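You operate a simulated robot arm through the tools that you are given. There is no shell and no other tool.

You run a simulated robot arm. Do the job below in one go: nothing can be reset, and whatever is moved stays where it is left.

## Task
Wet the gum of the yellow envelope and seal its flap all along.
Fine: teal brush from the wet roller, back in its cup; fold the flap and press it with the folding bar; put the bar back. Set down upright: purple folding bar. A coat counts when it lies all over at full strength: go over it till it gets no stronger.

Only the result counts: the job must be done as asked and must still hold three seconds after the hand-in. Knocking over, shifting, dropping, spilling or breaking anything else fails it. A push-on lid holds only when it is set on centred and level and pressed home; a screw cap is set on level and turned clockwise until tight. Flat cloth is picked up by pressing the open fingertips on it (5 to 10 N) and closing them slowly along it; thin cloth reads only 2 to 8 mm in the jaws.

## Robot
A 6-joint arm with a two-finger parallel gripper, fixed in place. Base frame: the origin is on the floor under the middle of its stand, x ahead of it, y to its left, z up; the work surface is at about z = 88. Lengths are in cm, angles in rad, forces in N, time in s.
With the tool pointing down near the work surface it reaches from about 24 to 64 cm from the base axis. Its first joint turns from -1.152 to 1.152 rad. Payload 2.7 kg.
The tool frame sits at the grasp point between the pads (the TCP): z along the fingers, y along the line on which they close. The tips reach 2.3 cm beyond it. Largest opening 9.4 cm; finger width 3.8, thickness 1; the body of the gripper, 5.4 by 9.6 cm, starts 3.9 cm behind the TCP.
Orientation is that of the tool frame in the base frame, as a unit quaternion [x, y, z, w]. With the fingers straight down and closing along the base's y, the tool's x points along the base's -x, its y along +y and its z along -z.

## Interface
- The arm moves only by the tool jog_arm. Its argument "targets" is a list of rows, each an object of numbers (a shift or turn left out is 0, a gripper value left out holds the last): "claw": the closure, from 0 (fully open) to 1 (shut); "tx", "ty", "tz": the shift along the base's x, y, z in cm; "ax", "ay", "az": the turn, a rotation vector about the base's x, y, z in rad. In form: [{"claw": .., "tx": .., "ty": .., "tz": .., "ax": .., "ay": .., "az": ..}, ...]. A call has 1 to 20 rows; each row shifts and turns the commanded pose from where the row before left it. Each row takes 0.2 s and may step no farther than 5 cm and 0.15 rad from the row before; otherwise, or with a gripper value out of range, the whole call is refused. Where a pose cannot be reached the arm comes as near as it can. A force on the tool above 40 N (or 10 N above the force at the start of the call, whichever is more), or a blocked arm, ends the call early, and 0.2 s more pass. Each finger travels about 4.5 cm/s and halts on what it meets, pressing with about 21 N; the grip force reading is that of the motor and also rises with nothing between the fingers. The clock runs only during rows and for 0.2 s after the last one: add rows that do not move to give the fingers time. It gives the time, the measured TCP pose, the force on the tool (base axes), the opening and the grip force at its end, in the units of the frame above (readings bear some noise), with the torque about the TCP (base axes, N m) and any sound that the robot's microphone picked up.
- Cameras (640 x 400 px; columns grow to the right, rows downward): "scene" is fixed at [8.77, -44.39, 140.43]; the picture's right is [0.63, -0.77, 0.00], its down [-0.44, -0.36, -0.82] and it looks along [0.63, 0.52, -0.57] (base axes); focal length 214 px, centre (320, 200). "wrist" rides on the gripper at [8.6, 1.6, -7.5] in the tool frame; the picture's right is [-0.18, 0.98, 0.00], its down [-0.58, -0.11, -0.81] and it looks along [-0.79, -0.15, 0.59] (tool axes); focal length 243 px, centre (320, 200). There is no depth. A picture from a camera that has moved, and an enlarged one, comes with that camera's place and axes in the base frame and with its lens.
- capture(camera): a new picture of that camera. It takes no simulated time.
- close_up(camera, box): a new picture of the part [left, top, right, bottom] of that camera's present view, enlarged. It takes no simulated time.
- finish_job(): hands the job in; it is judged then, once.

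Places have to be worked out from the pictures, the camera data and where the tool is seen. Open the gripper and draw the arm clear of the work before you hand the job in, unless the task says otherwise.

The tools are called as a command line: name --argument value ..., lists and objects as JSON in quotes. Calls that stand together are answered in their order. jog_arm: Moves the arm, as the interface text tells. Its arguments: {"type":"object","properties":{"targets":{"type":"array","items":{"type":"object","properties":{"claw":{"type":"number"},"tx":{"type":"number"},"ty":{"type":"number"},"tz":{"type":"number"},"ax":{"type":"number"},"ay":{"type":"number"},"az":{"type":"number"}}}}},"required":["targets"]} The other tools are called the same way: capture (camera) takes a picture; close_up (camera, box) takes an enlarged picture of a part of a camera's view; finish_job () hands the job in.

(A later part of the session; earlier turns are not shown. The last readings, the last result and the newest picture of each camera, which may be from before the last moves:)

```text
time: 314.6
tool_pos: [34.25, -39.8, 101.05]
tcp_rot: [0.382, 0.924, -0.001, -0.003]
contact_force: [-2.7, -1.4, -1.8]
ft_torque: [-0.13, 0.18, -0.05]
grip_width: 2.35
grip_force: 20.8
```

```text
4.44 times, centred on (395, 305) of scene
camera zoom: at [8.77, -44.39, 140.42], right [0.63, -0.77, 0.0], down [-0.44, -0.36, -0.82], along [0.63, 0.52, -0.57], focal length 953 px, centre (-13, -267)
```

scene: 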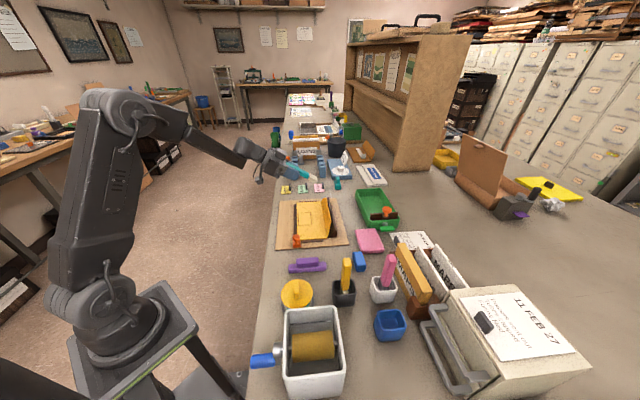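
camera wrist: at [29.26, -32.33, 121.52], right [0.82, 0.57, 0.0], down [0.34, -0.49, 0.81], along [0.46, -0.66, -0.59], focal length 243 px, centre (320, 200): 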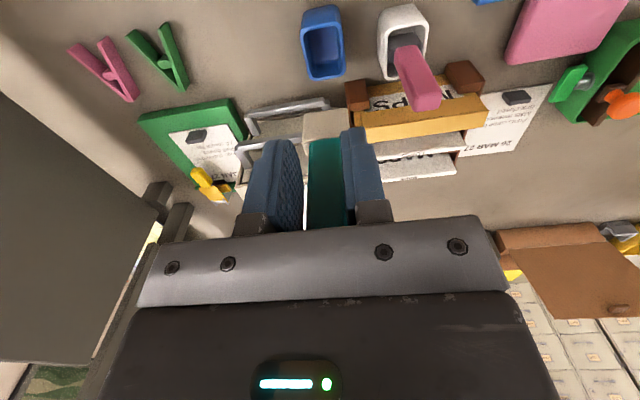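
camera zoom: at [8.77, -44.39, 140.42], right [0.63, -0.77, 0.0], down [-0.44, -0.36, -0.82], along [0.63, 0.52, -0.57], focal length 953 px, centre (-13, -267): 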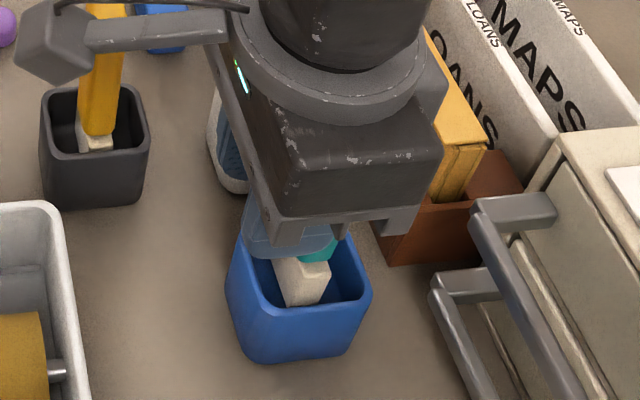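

A small sideways force shows the head touches the +q wall; I ease 0.1 cm back toward -q and continue.

jog_arm --targets '[{"tx": -0.08, "ty": -0.08}, {}]'

jog_arm --targets '[{"tz": -0.3}, {"tz": -0.3}, {}]'

close_up --camera "scene" --box '[360, 260, 430, 350]'

close_up --camera "wrist" --box '[260, 20, 400, 180]'

```text
time: 315.2
tool_pos: [34.13, -39.73, 101.15]
tcp_rot: [0.382, 0.924, -0.001, -0.001]
contact_force: [0.3, 0.4, -1.7]
ft_torque: [0.02, 0.0, -0.01]
grip_width: 2.36
grip_force: 21.8
```

```text
time: 316.0
tool_pos: [34.18, -39.76, 100.59]
tcp_rot: [0.381, 0.924, -0.001, -0.002]
contact_force: [-0.4, 0.1, -0.9]
ft_torque: [-0.02, 0.0, -0.01]
grip_width: 2.38
grip_force: 20.9
```

```text
4.44 times, centred on (395, 305) of scene
camera zoom: at [8.77, -44.39, 140.42], right [0.63, -0.77, 0.0], down [-0.44, -0.36, -0.82], along [0.63, 0.52, -0.57], focal length 953 px, centre (-13, -267)
```

zoom: 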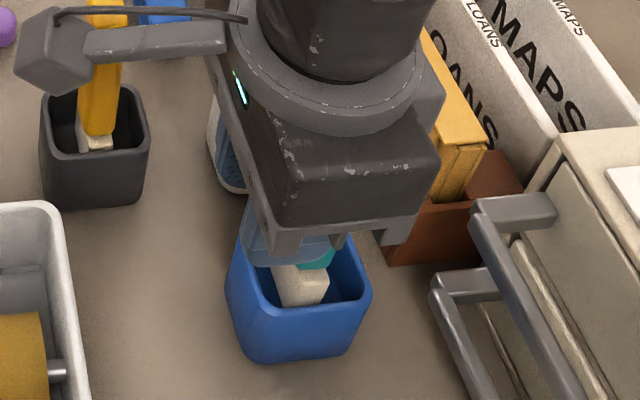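

```text
2.50 times, centred on (330, 100) of wrist
camera zoom: at [29.39, -32.56, 108.06], right [0.82, 0.57, 0.0], down [0.34, -0.49, 0.81], along [0.45, -0.66, -0.59], focal length 606 px, centre (295, 450)
```

zoom: 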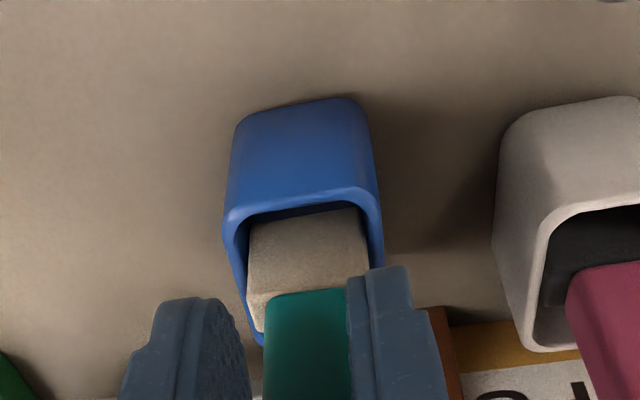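

jog_arm --targets '[{"tz": -0.3}, {"tz": -0.3}, {}]'

jog_arm --targets '[{"tz": -0.2}, {"tz": -0.2}, {}]'

```text
time: 316.8
tool_pos: [34.13, -39.7, 99.99]
tcp_rot: [0.381, 0.924, -0.001, -0.002]
contact_force: [-0.9, 0.0, -1.2]
ft_torque: [0.01, 0.0, -0.03]
grip_width: 2.35
grip_force: 20.7
```

```text
time: 317.6
tool_pos: [34.25, -39.72, 99.58]
tcp_rot: [0.381, 0.924, -0.001, -0.002]
contact_force: [-0.1, 0.2, -0.6]
ft_torque: [0.03, 0.0, 0.0]
grip_width: 2.36
grip_force: 20.7
```

jog_arm --targets '[{"tz": -0.2}, {"tz": -0.2}, {}]'

jog_arm --targets '[{"tz": -0.15}, {"tz": -0.15}, {}]'

```text
time: 318.4
tool_pos: [34.16, -39.73, 99.16]
tcp_rot: [0.381, 0.925, -0.001, -0.001]
contact_force: [-0.8, -0.4, -1.4]
ft_torque: [0.05, 0.02, 0.01]
grip_width: 2.37
grip_force: 21.0
```

```text
time: 319.2
tool_pos: [34.22, -39.79, 99.11]
tcp_rot: [0.381, 0.925, -0.002, 0.0]
contact_force: [-1.4, 2.8, 15.4]
ft_torque: [-0.02, -0.21, 0.04]
grip_width: 2.34
grip_force: 20.8
```

The brush stands on the cup floor (15 N at z≈99.05). I ease off and open the jaws.

jog_arm --targets '[{"tz": 0.06}, {"claw": 0.7}, {"claw": 0.6}, {"claw": 0.5}, {"claw": 0.4}, {}, {}]'

capture --camera "wrist"

close_up --camera "scene" --box '[360, 260, 430, 350]'

```text
time: 320.8
tool_pos: [34.19, -39.76, 99.03]
tcp_rot: [0.381, 0.924, -0.001, -0.001]
contact_force: [-1.1, 1.1, 20.4]
ft_torque: [-0.32, -0.32, 0.0]
grip_width: 5.63
grip_force: 0.1
```

```text
taken
camera wrist: at [29.39, -32.56, 106.51], right [0.82, 0.57, 0.0], down [0.34, -0.49, 0.81], along [0.46, -0.67, -0.59], focal length 243 px, centre (320, 200)
```

wrist: 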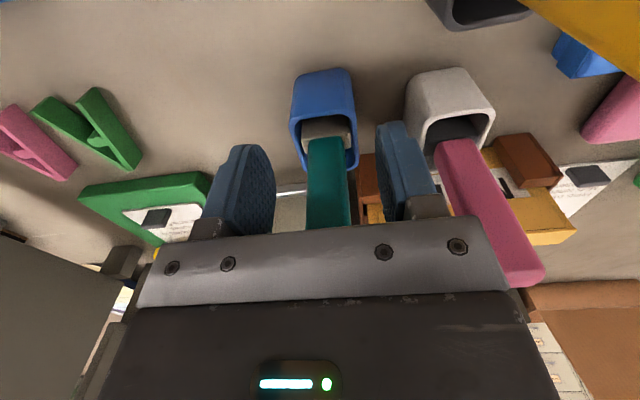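

```text
4.44 times, centred on (395, 305) of scene
camera zoom: at [8.74, -44.36, 140.44], right [0.63, -0.77, 0.0], down [-0.44, -0.36, -0.82], along [0.63, 0.52, -0.57], focal length 953 px, centre (-13, -267)
```

zoom: 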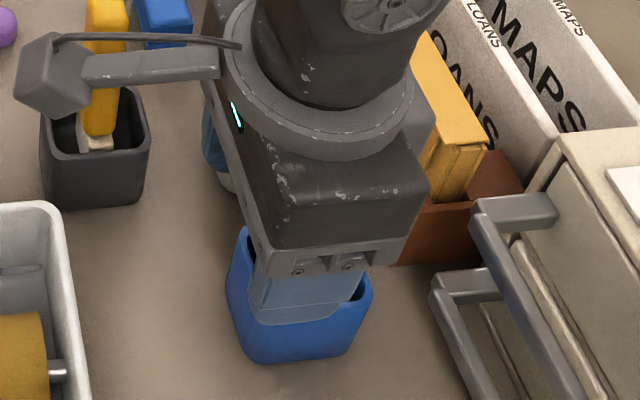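

The palm is pressing on the handle top; I raise straight up and off, leaving the brush standing in its cup.

jog_arm --targets '[{"tz": 0.5}, {"tz": 1}, {"tz": 3}, {"tz": 4}, {"tz": 4}, {"tz": 3.5}, {}]'

close_up --camera "scene" --box '[360, 260, 430, 350]'

close_up --camera "wrist" --box '[250, 0, 420, 120]'

```text
time: 322.4
tool_pos: [34.1, -39.78, 114.88]
tcp_rot: [0.382, 0.924, -0.001, -0.003]
contact_force: [-0.5, -0.2, 1.2]
ft_torque: [0.03, 0.04, -0.02]
grip_width: 5.63
grip_force: 0.0
```

```text
4.44 times, centred on (395, 305) of scene
camera zoom: at [8.77, -44.39, 140.43], right [0.63, -0.77, 0.0], down [-0.44, -0.36, -0.82], along [0.63, 0.52, -0.57], focal length 953 px, centre (-13, -267)
```

zoom: 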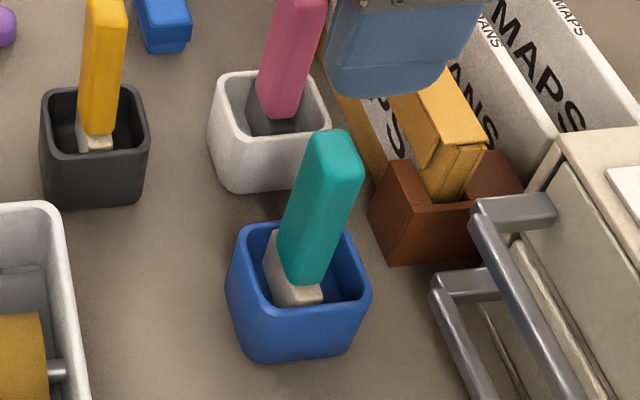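

```text
3.33 times, centred on (335, 60) of wrist
camera zoom: at [29.39, -32.55, 122.43], right [0.82, 0.57, 0.0], down [0.34, -0.49, 0.8], along [0.45, -0.66, -0.59], focal length 809 px, centre (270, 667)
```

zoom: 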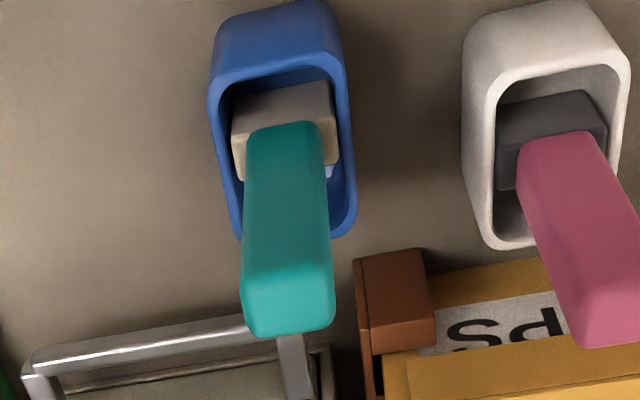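

The brush stands properly in its cup. With the hand free I go back to examine the coat closely before deciding if another coat is needed.

jog_arm --targets '[{"claw": 0, "tx": 1.54, "ty": 3.98}, {"tx": 1.54, "ty": 3.98}, {"tx": 1.54, "ty": 3.98}, {"tx": 1.54, "ty": 3.98}, {"tx": 1.54, "ty": 3.98}, {"tx": 1.54, "ty": 3.98}, {"tx": 1.54, "ty": 3.98}, {"tx": 1.54, "ty": 3.98}, {"tx": 1.54, "ty": 3.98}, {"tx": 1.54, "ty": 3.98}, {"tz": -4}, {"tz": -4}, {"tz": -3}, {}]'

capture --camera "wrist"

close_up --camera "wrist" --box '[220, 80, 440, 200]'

close_up --camera "scene" --box '[322, 193, 347, 233]'

```text
time: 325.4
tool_pos: [49.53, 0.03, 104.0]
tcp_rot: [0.38, 0.925, -0.001, -0.002]
contact_force: [-0.1, 0.3, -0.5]
ft_torque: [-0.03, -0.03, 0.01]
grip_width: 9.38
grip_force: 0.1
```

```text
taken
camera wrist: at [44.78, 7.24, 111.49], right [0.82, 0.57, 0.0], down [0.34, -0.49, 0.81], along [0.45, -0.66, -0.59], focal length 243 px, centre (320, 200)
```

wrist: 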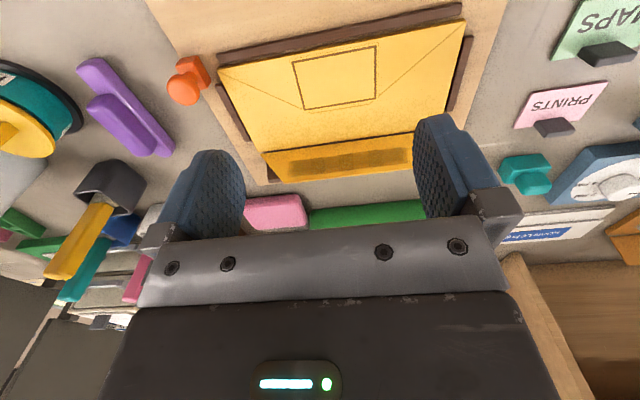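

```text
2.91 times, centred on (330, 140) of wrist
camera zoom: at [44.78, 7.24, 111.49], right [0.82, 0.57, 0.0], down [0.34, -0.49, 0.81], along [0.45, -0.66, -0.59], focal length 706 px, centre (291, 374)
```

zoom: 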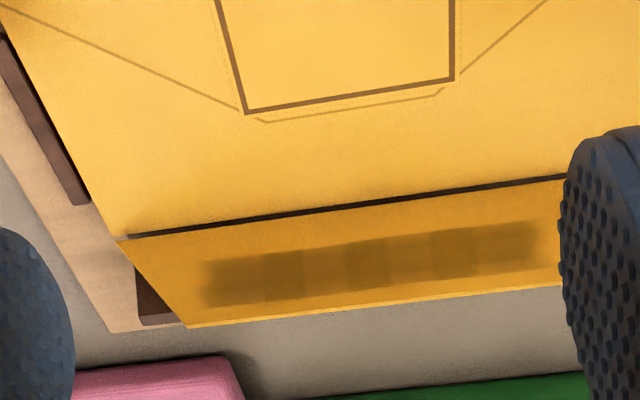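

```text
10.00 times, centred on (334, 213) of scene
camera zoom: at [8.77, -44.39, 140.43], right [0.63, -0.77, 0.0], down [-0.44, -0.36, -0.82], along [0.63, 0.52, -0.57], focal length 2145 px, centre (175, 70)
```

zoom: 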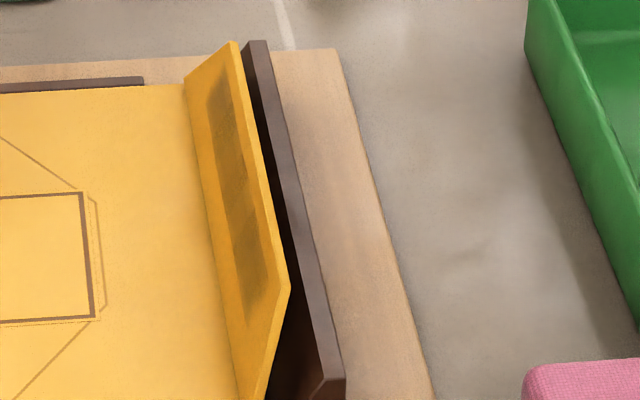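

close_up --camera "wrist" --box '[280, 145, 420, 185]'

close_up --camera "wrist" --box '[280, 140, 350, 184]'

close_up --camera "wrist" --box '[345, 130, 415, 174]'

```text
4.57 times, centred on (350, 165) of wrist
camera zoom: at [44.78, 7.24, 111.49], right [0.82, 0.57, 0.0], down [0.34, -0.49, 0.81], along [0.45, -0.66, -0.59], focal length 1109 px, centre (183, 360)
```

zoom: 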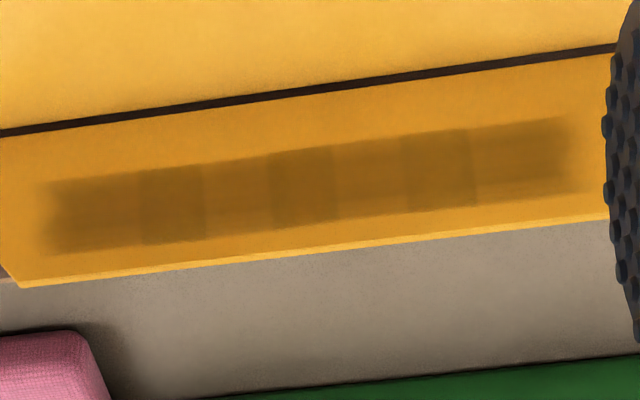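

```text
9.09 times, centred on (315, 162) of wrist
camera zoom: at [44.78, 7.24, 111.49], right [0.82, 0.57, 0.0], down [0.34, -0.49, 0.81], along [0.45, -0.66, -0.59], focal length 2206 px, centre (366, 546)
```

zoom: 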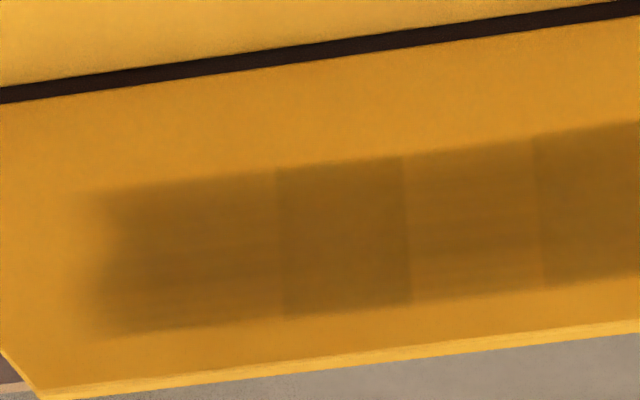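

```text
9.09 times, centred on (380, 152) of wrist
camera zoom: at [44.78, 7.24, 111.49], right [0.82, 0.57, 0.0], down [0.34, -0.49, 0.81], along [0.45, -0.66, -0.59], focal length 2206 px, centre (-226, 636)
```

zoom: 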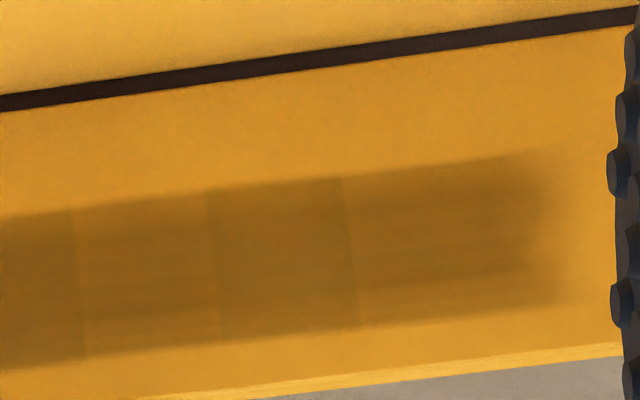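

The coat lies along the entire strip; the three evenly spaced darker boxes are just overlaps of the four coat patches, and the strength has not changed visibly over the last loads, so it is full. The brush is back in its cup; I go to the purple bar and look at it from above.

jog_arm --targets '[{"tx": -2.98, "ty": -2.68}, {"tx": -2.98, "ty": -2.68}, {"tx": -2.98, "ty": -2.68}, {"tx": -2.98, "ty": -2.68}, {"tx": -2.98, "ty": -2.68}, {}]'

capture --camera "wrist"

close_up --camera "scene" --box '[280, 250, 340, 285]'

```text
time: 326.8
tool_pos: [34.62, -13.34, 104.02]
tcp_rot: [0.381, 0.925, -0.001, -0.001]
contact_force: [0.5, 0.0, -0.4]
ft_torque: [0.0, 0.01, -0.02]
grip_width: 9.41
grip_force: 0.0
```

```text
taken
camera wrist: at [29.78, -6.19, 111.46], right [0.82, 0.57, 0.0], down [0.34, -0.49, 0.81], along [0.46, -0.66, -0.59], focal length 243 px, centre (320, 200)
```

wrist: 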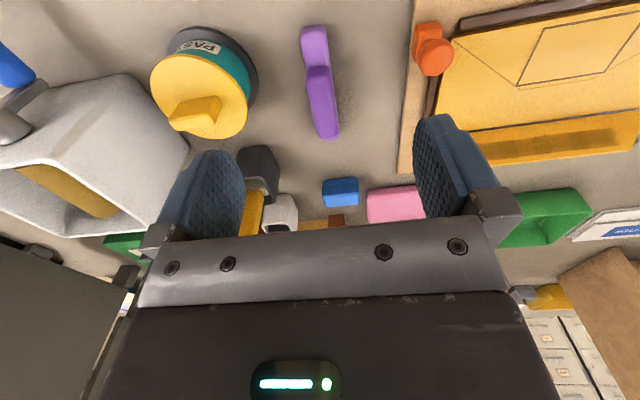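

```text
10.67 times, centred on (310, 268) of scene
camera zoom: at [8.77, -44.39, 140.43], right [0.63, -0.77, 0.0], down [-0.44, -0.36, -0.82], along [0.63, 0.52, -0.57], focal length 2288 px, centre (427, -520)
```

zoom: 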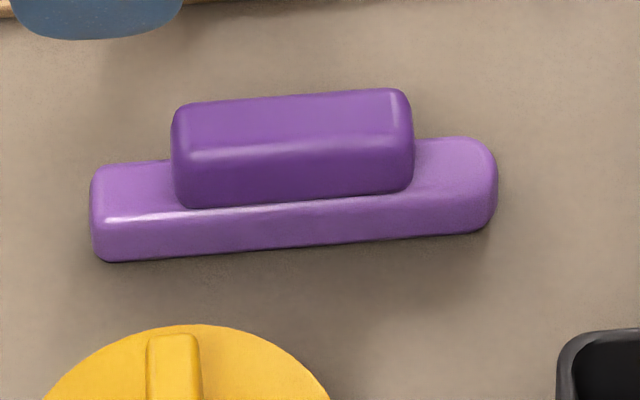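

close_up --camera "wrist" --box '[260, 10, 380, 150]'

```text
2.86 times, centred on (320, 80) of wrist
camera zoom: at [29.78, -6.19, 111.46], right [0.82, 0.57, 0.0], down [0.34, -0.49, 0.81], along [0.46, -0.66, -0.59], focal length 693 px, centre (320, 543)
```

zoom: 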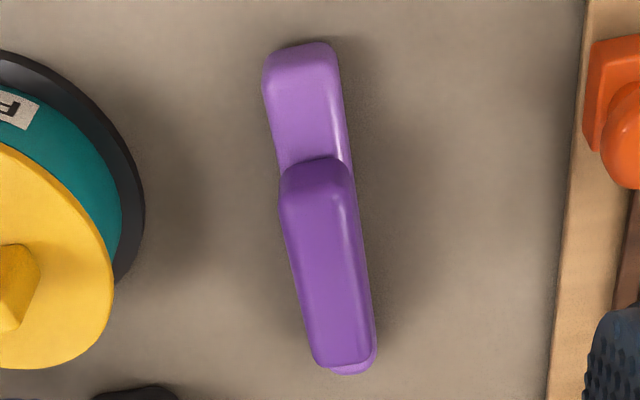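

The ridge handle of the bar is about 2 cm wide, centred near (37.3,-16.7), lying exactly along the jaw's plane. I move over it and go down to grip the ridge.

jog_arm --targets '[{"claw": 0.45, "tx": 1.34, "ty": -1.6, "tz": -1}, {"tx": 1.34, "ty": -1.61, "tz": -1}, {"tz": -2}, {"tz": -2}, {"tz": -2}, {}]'

capture --camera "wrist"

close_up --camera "scene" --box '[270, 230, 350, 290]'

```text
time: 328.2
tool_pos: [37.36, -16.65, 95.89]
tcp_rot: [0.381, 0.925, -0.001, -0.001]
contact_force: [0.1, 0.1, 0.4]
ft_torque: [0.0, -0.03, 0.0]
grip_width: 5.18
grip_force: 0.0
```

```text
taken
camera wrist: at [32.6, -9.41, 103.41], right [0.82, 0.57, 0.0], down [0.34, -0.49, 0.81], along [0.46, -0.66, -0.59], focal length 243 px, centre (320, 200)
```

wrist: 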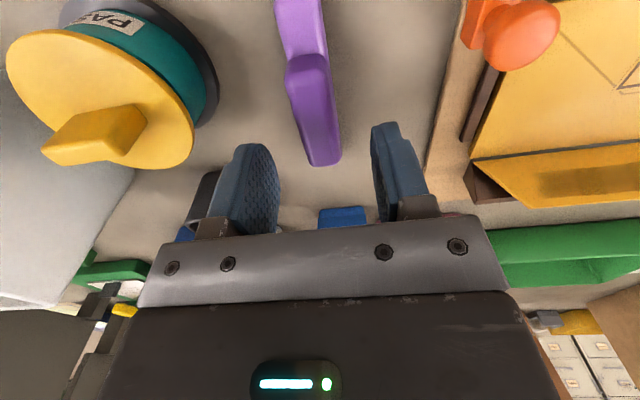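

```text
6.67 times, centred on (310, 260) of scene
camera zoom: at [8.77, -44.39, 140.43], right [0.63, -0.77, 0.0], down [-0.44, -0.36, -0.82], along [0.63, 0.52, -0.57], focal length 1430 px, centre (387, -200)
```

zoom: 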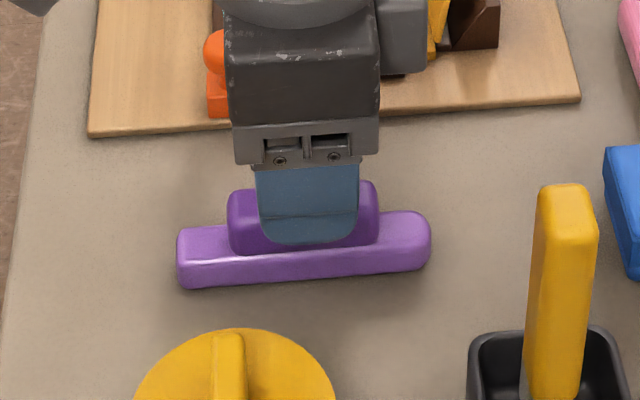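

The ridge sits about 0.2 cm toward -q of the jaw centre; I correct and descend to grip height.

jog_arm --targets '[{"tx": -0.14, "ty": -0.14, "tz": -1.5}, {"tz": -1.5}, {"tz": -0.6}, {"tz": -0.3}, {}]'

close_up --camera "scene" --box '[270, 230, 350, 290]'

close_up --camera "wrist" --box '[220, 60, 420, 220]'

```text
time: 329.4
tool_pos: [37.24, -16.6, 92.04]
tcp_rot: [0.381, 0.925, -0.001, -0.002]
contact_force: [-0.7, 0.9, -0.7]
ft_torque: [0.0, -0.01, 0.01]
grip_width: 5.18
grip_force: 0.0
```

```text
6.67 times, centred on (310, 260) of scene
camera zoom: at [8.77, -44.39, 140.43], right [0.63, -0.77, 0.0], down [-0.44, -0.36, -0.82], along [0.63, 0.52, -0.57], focal length 1430 px, centre (387, -200)
```

zoom: 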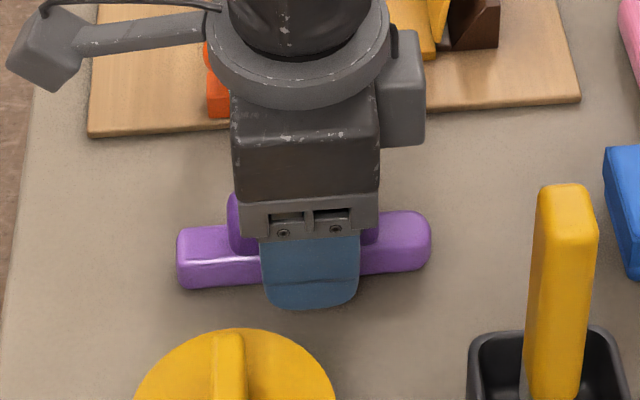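

```text
2.50 times, centred on (320, 140) of wrist
camera zoom: at [32.45, -9.51, 99.51], right [0.82, 0.57, 0.0], down [0.34, -0.49, 0.81], along [0.45, -0.66, -0.59], focal length 606 px, centre (320, 350)
```

zoom: 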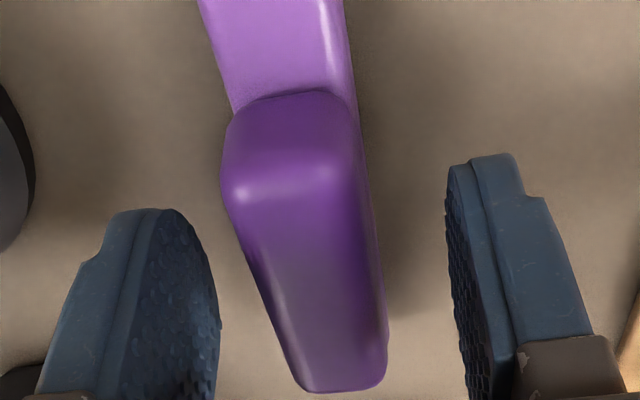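

The jaws straddle the ridge well. I close on it.

jog_arm --targets '[{"claw": 0.6}, {"claw": 0.7}, {"claw": 0.8}, {"claw": 1.0}, {"claw": 1.0}, {"claw": 1.0}]'

close_up --camera "wrist" --box '[220, 60, 420, 220]'

close_up --camera "scene" --box '[270, 230, 350, 290]'

```text
time: 330.8
tool_pos: [37.13, -16.76, 92.02]
tcp_rot: [0.381, 0.924, -0.001, -0.001]
contact_force: [-0.3, 0.9, 0.5]
ft_torque: [0.09, 0.03, -0.02]
grip_width: 2.14
grip_force: 21.3
```

```text
2.50 times, centred on (320, 140) of wrist
camera zoom: at [32.46, -9.51, 99.54], right [0.82, 0.57, 0.0], down [0.34, -0.49, 0.81], along [0.46, -0.66, -0.59], focal length 606 px, centre (320, 350)
```

zoom: 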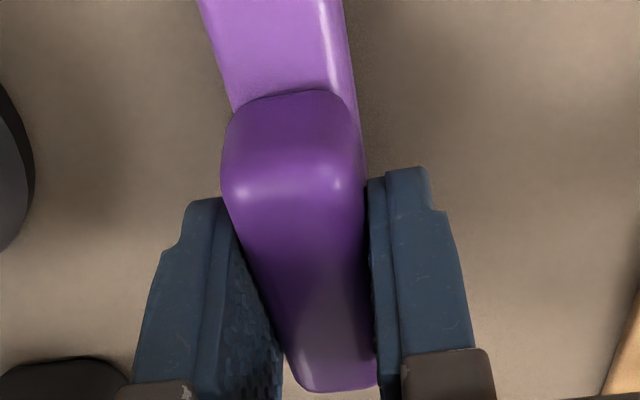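

```text
6.67 times, centred on (310, 260) of scene
camera zoom: at [8.77, -44.39, 140.43], right [0.63, -0.77, 0.0], down [-0.44, -0.36, -0.82], along [0.63, 0.52, -0.57], focal length 1430 px, centre (387, -200)
```

zoom: 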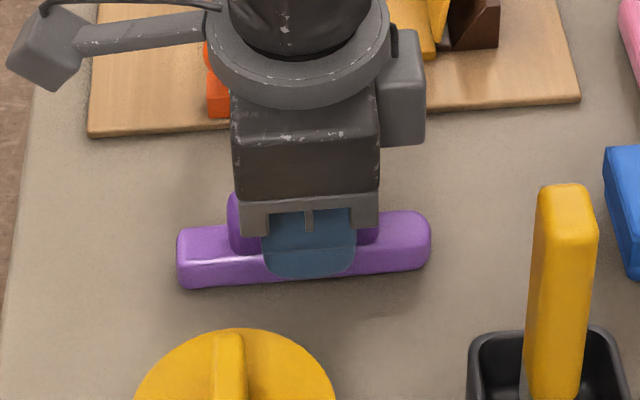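

Ridge held at 2.14 cm. I lift, then turn 90° on the way so the bar lies along the flap's hinge direction, and hover beyond the flap.

jog_arm --targets '[{"tz": 1}, {"tz": 3}, {"tz": 4}, {"tz": 4}, {}]'

jog_arm --targets '[{"tx": 2.115, "ty": 0.65, "az": 0.1428}, {"tx": 2.115, "ty": 0.65, "az": 0.1428}, {"tx": 2.115, "ty": 0.65, "az": 0.1428}, {"tx": 2.115, "ty": 0.65, "az": 0.1428}, {"tx": 2.115, "ty": 0.65, "az": 0.1428}, {"tx": 2.115, "ty": 0.65, "az": 0.1428}, {"tx": 2.115, "ty": 0.65, "az": 0.1428}, {"tx": 2.115, "ty": 0.65, "az": 0.1428}, {"tx": 2.115, "ty": 0.65, "az": 0.1428}, {"tx": 2.115, "ty": 0.65, "az": 0.1428}, {"tx": 2.115, "ty": 0.65, "az": 0.1428}, {}]'

capture --camera "scene"

close_up --camera "scene" --box '[280, 170, 370, 245]'

capture --camera "wrist"

```text
time: 332.0
tool_pos: [37.31, -16.83, 104.08]
tcp_rot: [0.382, 0.924, -0.001, -0.002]
contact_force: [-0.4, 0.4, 0.3]
ft_torque: [0.01, 0.0, -0.02]
grip_width: 0.0
grip_force: 21.6
```

```text
time: 334.6
tool_pos: [60.58, -9.5, 104.06]
tcp_rot: [-0.384, 0.923, -0.001, -0.001]
contact_force: [0.5, -0.7, -0.4]
ft_torque: [-0.02, 0.02, 0.02]
grip_width: 0.0
grip_force: 20.9
```

```text
taken
```

scene: 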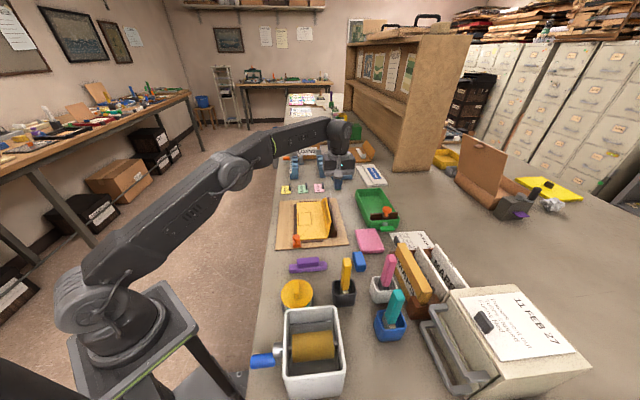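

```text
5.33 times, centred on (325, 208) of scene
camera zoom: at [8.77, -44.39, 140.43], right [0.63, -0.77, 0.0], down [-0.44, -0.36, -0.82], along [0.63, 0.52, -0.57], focal length 1144 px, centre (293, 160)
```

zoom: 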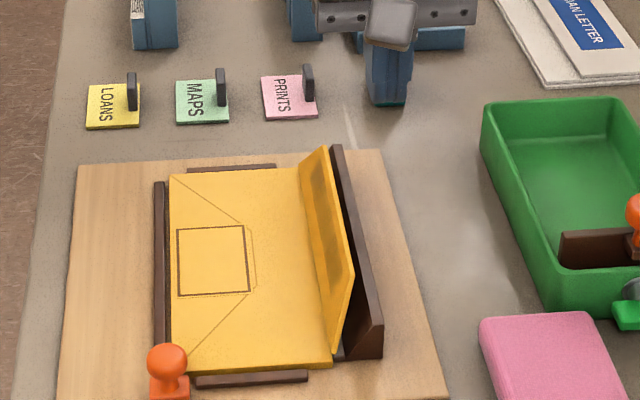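

```text
taken
camera wrist: at [53.52, -14.54, 111.58], right [-0.57, 0.82, 0.0], down [0.49, 0.34, 0.81], along [0.66, 0.46, -0.59], focal length 243 px, centre (320, 200)
```

wrist: 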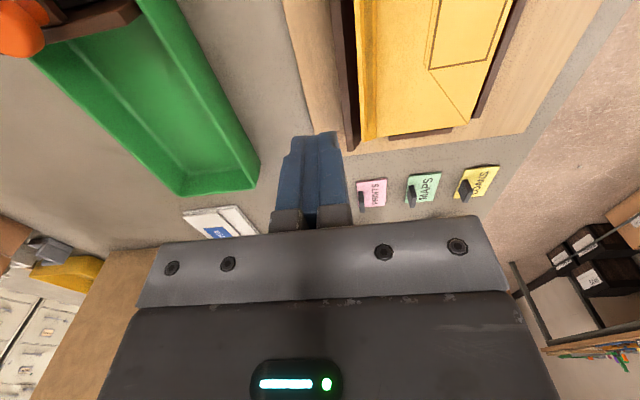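

The bar stayed on the table — the jaws closed to 0 as it slipped out during the lift. I check that it still stands where it was.

close_up --camera "scene" --box '[280, 250, 340, 285]'

jog_arm --targets '[{"tx": -2.115, "ty": -0.65, "az": -0.1428}, {"tx": -2.115, "ty": -0.65, "az": -0.1428}, {"tx": -2.115, "ty": -0.65, "az": -0.1428}, {"tx": -2.115, "ty": -0.65, "az": -0.1428}, {"tx": -2.115, "ty": -0.65, "az": -0.1428}, {"tx": -2.115, "ty": -0.65, "az": -0.1428}, {"tx": -2.115, "ty": -0.65, "az": -0.1428}, {"tx": -2.115, "ty": -0.65, "az": -0.1428}, {"tx": -2.115, "ty": -0.65, "az": -0.1428}, {"tx": -2.115, "ty": -0.65, "az": -0.1428}, {"tx": -2.115, "ty": -0.65, "az": -0.1428}, {}]'

close_up --camera "wrist" --box '[240, 0, 400, 120]'

```text
10.67 times, centred on (310, 268) of scene
camera zoom: at [8.77, -44.39, 140.43], right [0.63, -0.77, 0.0], down [-0.44, -0.36, -0.82], along [0.63, 0.52, -0.57], focal length 2288 px, centre (427, -520)
```

zoom: 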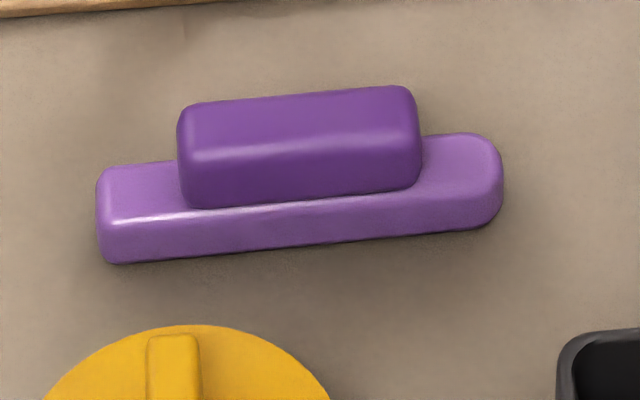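

```text
time: 337.2
tool_pos: [37.22, -16.77, 104.1]
tcp_rot: [0.383, 0.924, -0.001, -0.002]
contact_force: [-0.6, 0.1, -0.3]
ft_torque: [-0.01, -0.01, -0.03]
grip_width: 0.0
grip_force: 21.0
```

```text
3.33 times, centred on (320, 60) of wrist
camera zoom: at [32.45, -9.58, 111.57], right [0.82, 0.57, 0.0], down [0.34, -0.49, 0.81], along [0.45, -0.67, -0.59], focal length 809 px, centre (320, 667)
```

zoom: 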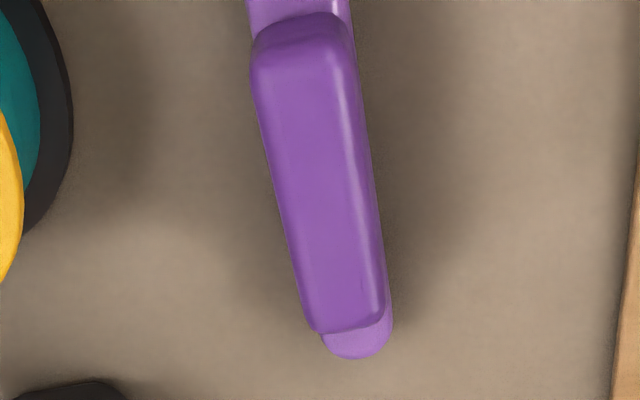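

The bar is still upright, shifted by only ~0.15 cm. I find the ridge's true height by touching its top gently with the closed fingertips.

jog_arm --targets '[{"tz": -4}, {"tz": -4}, {"tz": -1.5}, {}]'

jog_arm --targets '[{"tz": -0.2}, {"tz": -0.2}, {"tz": -0.2}, {}]'

jog_arm --targets '[{"tz": -0.2}, {"tz": -0.2}, {}]'

```text
time: 338.2
tool_pos: [37.31, -16.91, 94.56]
tcp_rot: [0.381, 0.925, -0.001, -0.002]
contact_force: [-2.5, 0.3, 5.8]
ft_torque: [-0.05, 0.0, -0.03]
grip_width: 0.01
grip_force: 21.4
```

```text
time: 338.8
tool_pos: [37.44, -16.84, 94.6]
tcp_rot: [0.381, 0.925, -0.001, 0.001]
contact_force: [-0.8, -1.1, 6.0]
ft_torque: [0.05, 0.08, 0.01]
grip_width: 0.01
grip_force: 20.6
stopped in row 2: the force on the tool passed its limit at 44 N (the readings are from after the stop); the commanded pose is now the measured one
```

```text
time: 339.4
tool_pos: [37.58, -16.85, 94.59]
tcp_rot: [0.381, 0.925, -0.001, 0.004]
contact_force: [-1.0, -1.1, 6.6]
ft_torque: [0.05, 0.12, 0.01]
grip_width: 0.0
grip_force: 21.3
stopped in row 2: the force on the tool passed its limit at 45 N (the readings are from after the stop); the commanded pose is now the measured one
```

Contact came earlier than expected: the ridge top is at z≈92.25, so the bar is taller than I thought. I lift off a bit and check the bar again.

jog_arm --targets '[{"tz": 1}, {"tz": 2}, {"tz": 2}, {}]'

close_up --camera "scene" --box '[270, 230, 350, 290]'

close_up --camera "wrist" --box '[220, 0, 420, 160]'

```text
time: 340.4
tool_pos: [37.32, -16.9, 99.58]
tcp_rot: [0.381, 0.925, -0.002, 0.003]
contact_force: [-0.2, 0.3, 0.6]
ft_torque: [-0.01, -0.04, -0.05]
grip_width: 0.01
grip_force: 21.8
```

```text
6.67 times, centred on (310, 260) of scene
camera zoom: at [8.77, -44.39, 140.43], right [0.63, -0.77, 0.0], down [-0.44, -0.36, -0.82], along [0.63, 0.52, -0.57], focal length 1430 px, centre (387, -200)
```

zoom: 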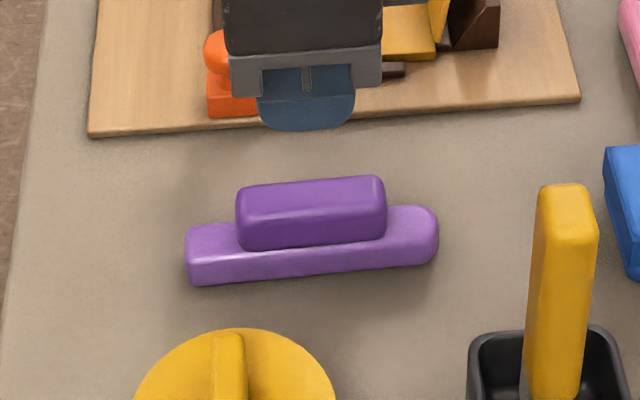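

```text
2.50 times, centred on (320, 80) of wrist
camera zoom: at [32.54, -9.56, 106.96], right [0.82, 0.57, 0.0], down [0.33, -0.48, 0.81], along [0.46, -0.67, -0.59], focal length 606 px, centre (320, 500)
```

zoom: 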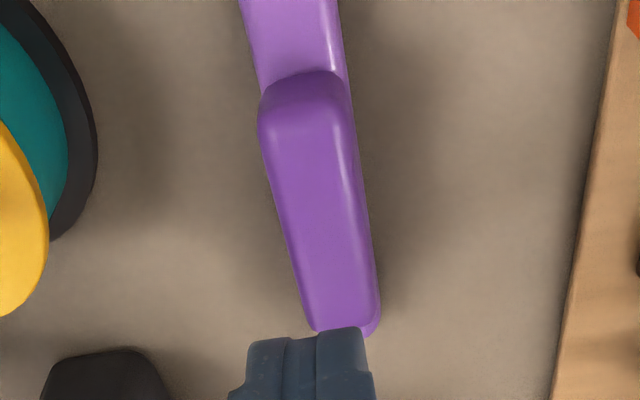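

The bar has shifted a few mm and turned ~1°, still upright; its centre is now about 0.45 cm further toward +q. I open, re-centre and grip again, then lift very slowly while watching the jaw width.

jog_arm --targets '[{"claw": 0.45}, {"tx": 0.32, "ty": 0.32, "ax": 0.005, "ay": 0.005}, {}, {}, {"tz": -3}, {"tz": -2}, {"tz": -1.5}, {"tz": -0.7}, {"tz": -0.4}, {}]'

close_up --camera "wrist" --box '[220, 60, 420, 220]'

close_up --camera "scene" --box '[270, 230, 350, 290]'

```text
time: 342.6
tool_pos: [37.69, -16.57, 91.96]
tcp_rot: [0.381, 0.925, 0.0, -0.001]
contact_force: [0.1, -0.3, -0.1]
ft_torque: [0.0, -0.01, 0.01]
grip_width: 5.17
grip_force: 0.1
```

```text
2.50 times, centred on (320, 140) of wrist
camera zoom: at [32.92, -9.29, 99.38], right [0.82, 0.57, 0.0], down [0.34, -0.49, 0.81], along [0.46, -0.66, -0.59], focal length 606 px, centre (320, 350)
```

zoom: 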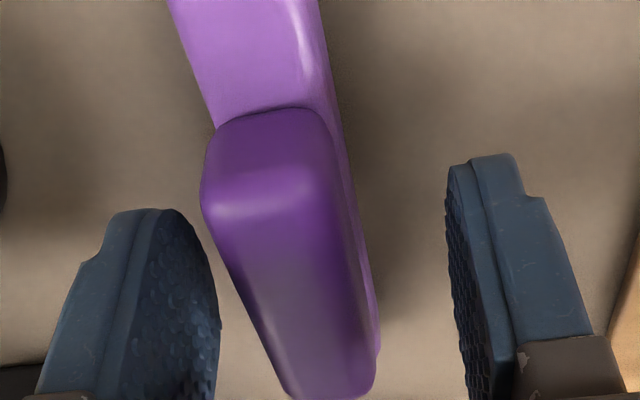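

```text
6.67 times, centred on (310, 260) of scene
camera zoom: at [8.77, -44.39, 140.43], right [0.63, -0.77, 0.0], down [-0.44, -0.36, -0.82], along [0.63, 0.52, -0.57], focal length 1430 px, centre (387, -200)
```

zoom: 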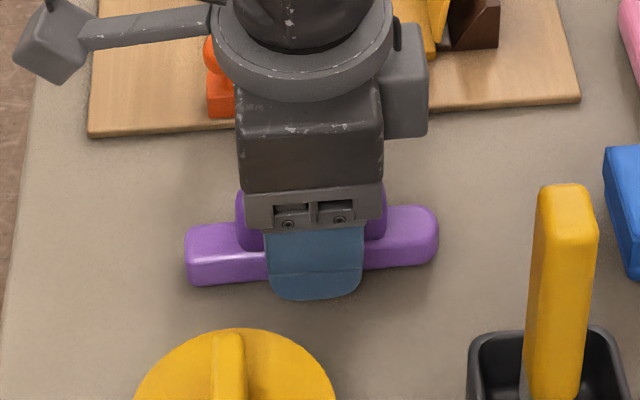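

Seen directly between the jaws, the ridge is 0.38 cm toward -q; I shift back accordingly and close slowly.

jog_arm --targets '[{"tx": -0.26, "ty": -0.26}, {}, {"claw": 0.6}, {"claw": 0.65}, {"claw": 0.7}, {"claw": 0.75}, {"claw": 0.8}, {"claw": 1.0}, {"claw": 1.0}, {"claw": 1.0}, {"claw": 1.0}]'

close_up --camera "wrist" --box '[220, 60, 420, 220]'

close_up --camera "scene" --box '[280, 245, 340, 290]'

```text
time: 345.0
tool_pos: [37.55, -16.84, 91.95]
tcp_rot: [0.381, 0.924, 0.001, 0.0]
contact_force: [-1.1, -0.4, 0.5]
ft_torque: [-0.14, -0.07, -0.03]
grip_width: 2.18
grip_force: 21.1
```

```text
2.50 times, centred on (320, 140) of wrist
camera zoom: at [32.68, -9.56, 99.4], right [0.82, 0.57, 0.0], down [0.34, -0.49, 0.81], along [0.46, -0.66, -0.59], focal length 606 px, centre (320, 350)
```

zoom: 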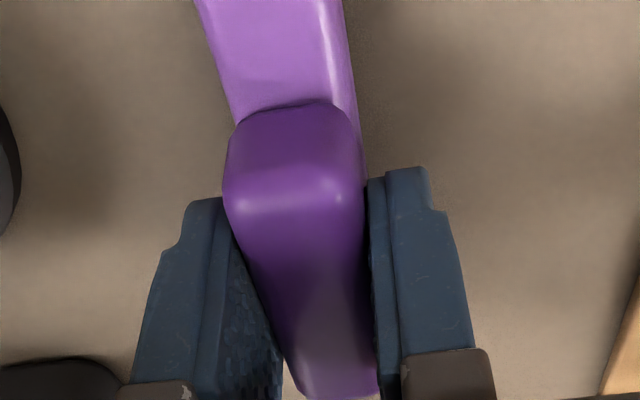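

```text
8.89 times, centred on (310, 268) of scene
camera zoom: at [8.77, -44.39, 140.43], right [0.63, -0.77, 0.0], down [-0.44, -0.36, -0.82], along [0.63, 0.52, -0.57], focal length 1906 px, centre (409, -400)
```

zoom: 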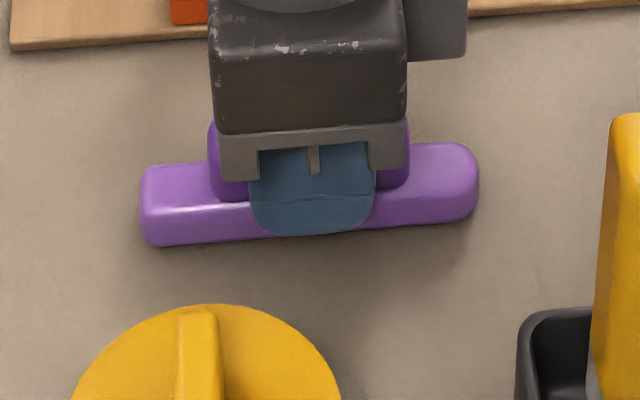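

Grip at 2.18 cm. I lift very slowly and check.

jog_arm --targets '[{"tz": 0.1}, {"tz": 0.1}, {"tz": 0.1}, {"tz": 0.1}, {}]'

close_up --camera "scene" --box '[280, 245, 340, 290]'

```text
time: 346.2
tool_pos: [37.55, -16.68, 92.32]
tcp_rot: [0.381, 0.924, -0.001, -0.001]
contact_force: [-0.3, 0.1, -0.7]
ft_torque: [-0.01, -0.03, 0.05]
grip_width: 2.17
grip_force: 21.0
```

```text
8.89 times, centred on (310, 268) of scene
camera zoom: at [8.77, -44.39, 140.42], right [0.63, -0.77, 0.0], down [-0.44, -0.36, -0.82], along [0.63, 0.52, -0.57], focal length 1906 px, centre (409, -400)
```

zoom: 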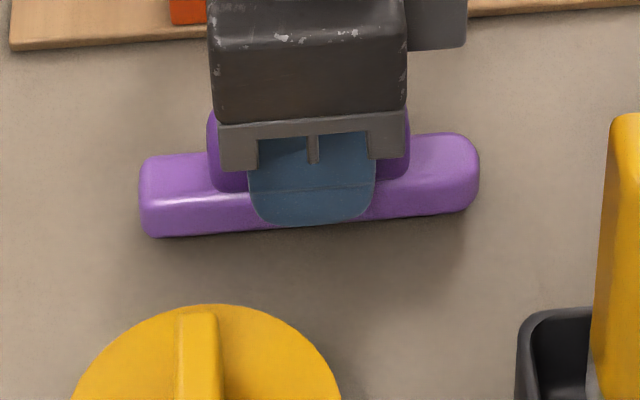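

It is lifting this time. I continue gently with moderate steps.

jog_arm --targets '[{"tz": 0.2}, {"tz": 0.3}, {"tz": 0.5}, {"tz": 0.7}, {"tz": 0.7}, {"tz": 0.5}, {}]'

close_up --camera "scene" --box '[280, 235, 340, 290]'

```text
time: 347.8
tool_pos: [37.47, -16.84, 95.19]
tcp_rot: [0.381, 0.925, 0.0, 0.0]
contact_force: [0.4, 0.1, -2.7]
ft_torque: [0.0, -0.03, 0.0]
grip_width: 2.18
grip_force: 20.4
```

```text
7.27 times, centred on (310, 262) of scene
camera zoom: at [8.77, -44.39, 140.42], right [0.63, -0.77, 0.0], down [-0.44, -0.36, -0.82], along [0.63, 0.52, -0.57], focal length 1560 px, centre (393, -254)
```

zoom: 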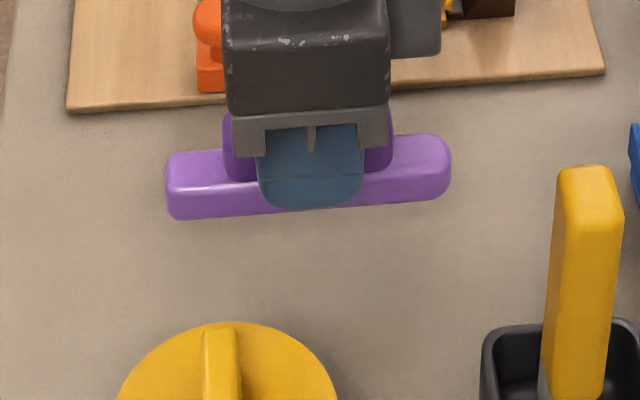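

The bar is held firmly (about 0.27 kg). I raise it smoothly, then rotate it 90° while moving to the far side of the flap.

jog_arm --targets '[{"tz": 0.5}, {"tz": 1}, {"tz": 1.5}, {"tz": 1.5}, {"tz": 1.5}, {"tz": 1.5}, {"tz": 1}, {"tz": 0.5}, {}]'

jog_arm --targets '[{"tx": 0.5, "ty": 0.15, "az": 0.05}, {"tx": 1, "ty": 0.3, "az": 0.1}, {"tx": 1.5, "ty": 0.45, "az": 0.1}, {"tx": 1.5, "ty": 0.45, "az": 0.1}, {"tx": 1.5, "ty": 0.45, "az": 0.1}, {"tx": 1.5, "ty": 0.45, "az": 0.1}, {"tx": 1.5, "ty": 0.45, "az": 0.1}, {"tx": 1.5, "ty": 0.45, "az": 0.1}, {"tx": 1.5, "ty": 0.45, "az": 0.1}, {"tx": 1.5, "ty": 0.45, "az": 0.1}, {"tx": 1.5, "ty": 0.45, "az": 0.1}, {"tx": 1.5, "ty": 0.45, "az": 0.1}, {"tx": 1.5, "ty": 0.45, "az": 0.1}, {"tx": 1.5, "ty": 0.45, "az": 0.1}, {"tx": 1.5, "ty": 0.45, "az": 0.1}, {"tx": 1, "ty": 0.4, "az": 0.1}, {"tx": 0.5, "ty": 0.3, "az": 0.02}, {}]'

close_up --camera "scene" --box '[280, 170, 370, 245]'

capture --camera "wrist"

```text
time: 349.8
tool_pos: [37.5, -16.85, 104.2]
tcp_rot: [0.381, 0.924, 0.0, -0.001]
contact_force: [-0.4, -0.2, -0.9]
ft_torque: [0.02, 0.0, -0.01]
grip_width: 2.19
grip_force: 21.0
```

```text
time: 353.6
tool_pos: [60.07, -9.64, 104.11]
tcp_rot: [-0.385, 0.923, 0.001, 0.0]
contact_force: [0.4, 1.0, -0.3]
ft_torque: [0.02, -0.01, -0.01]
grip_width: 2.17
grip_force: 20.7
```

```text
5.33 times, centred on (325, 208) of scene
camera zoom: at [8.77, -44.39, 140.42], right [0.63, -0.77, 0.0], down [-0.44, -0.36, -0.82], along [0.63, 0.52, -0.57], focal length 1144 px, centre (293, 160)
```

zoom: 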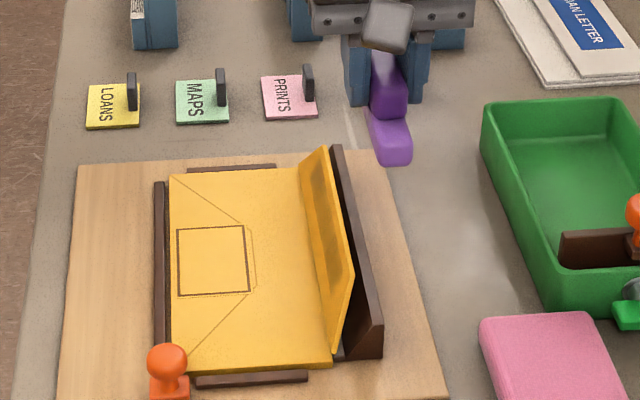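

```text
taken
camera wrist: at [52.97, -14.72, 111.67], right [-0.57, 0.82, 0.0], down [0.49, 0.34, 0.81], along [0.66, 0.46, -0.59], focal length 243 px, centre (320, 200)
```

wrist: 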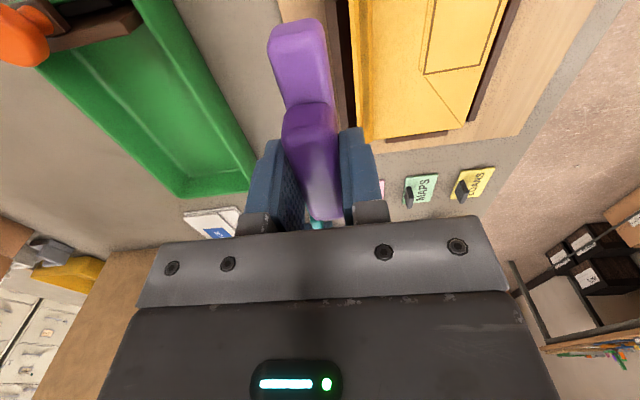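

The bar is turned along the flap and hangs beyond it. I lower it behind the flap to just above the prop's top and look.

jog_arm --targets '[{"tz": -1}, {"tz": -1.5}, {"tz": -1.5}, {"tz": -1.5}, {"tz": -1}, {}]'

close_up --camera "scene" --box '[295, 180, 365, 240]'

close_up --camera "wrist" --box '[220, 0, 440, 170]'

```text
time: 355.0
tool_pos: [59.9, -9.82, 97.7]
tcp_rot: [-0.384, 0.923, 0.0, 0.0]
contact_force: [0.4, -0.5, -1.2]
ft_torque: [0.01, 0.0, 0.01]
grip_width: 2.15
grip_force: 21.8
```

```text
6.67 times, centred on (330, 210) of scene
camera zoom: at [8.77, -44.39, 140.42], right [0.63, -0.77, 0.0], down [-0.44, -0.36, -0.82], along [0.63, 0.52, -0.57], focal length 1430 px, centre (253, 133)
```

zoom: 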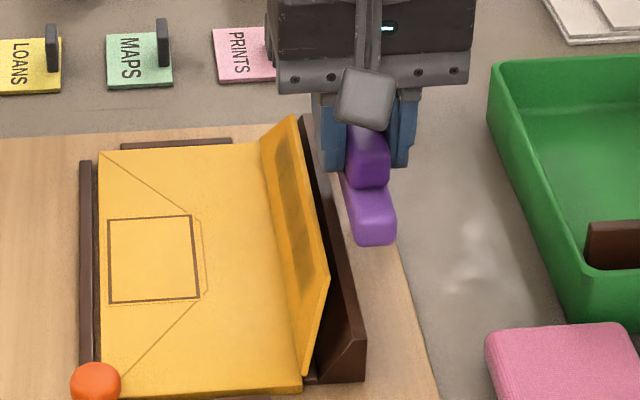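

```text
2.35 times, centred on (330, 85) of wrist
camera zoom: at [52.92, -14.83, 105.23], right [-0.57, 0.82, 0.0], down [0.49, 0.34, 0.81], along [0.66, 0.46, -0.59], focal length 571 px, centre (296, 471)
```

zoom: 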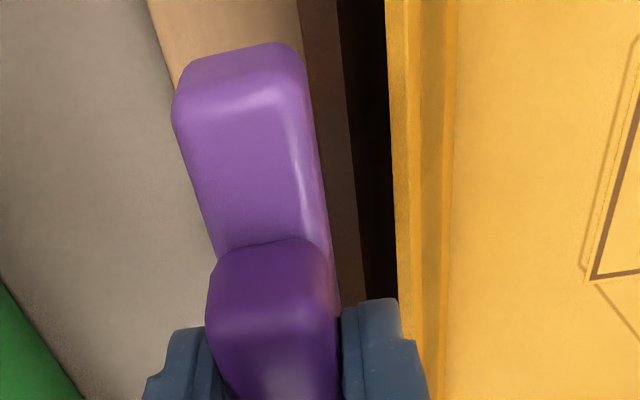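

View confirms bar, prop top, gap and flap side by side. I lower another centimetre slowly, watching for contact with the prop.

jog_arm --targets '[{"tz": -0.4}, {"tz": -0.3}, {"tz": -0.2}, {}]'

close_up --camera "scene" --box '[310, 190, 360, 235]'

```text
time: 356.0
tool_pos: [59.93, -9.72, 96.79]
tcp_rot: [-0.385, 0.923, 0.0, 0.0]
contact_force: [-0.1, -0.3, -1.0]
ft_torque: [0.02, -0.01, -0.02]
grip_width: 2.17
grip_force: 20.7
```

```text
8.89 times, centred on (335, 212) of scene
camera zoom: at [8.77, -44.39, 140.42], right [0.63, -0.77, 0.0], down [-0.44, -0.36, -0.82], along [0.63, 0.52, -0.57], focal length 1906 px, centre (187, 89)
```

zoom: 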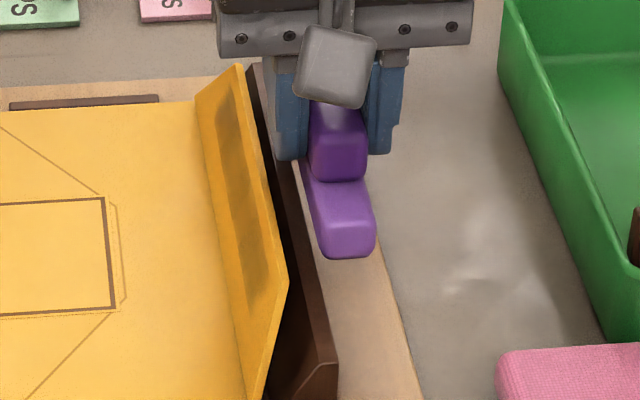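

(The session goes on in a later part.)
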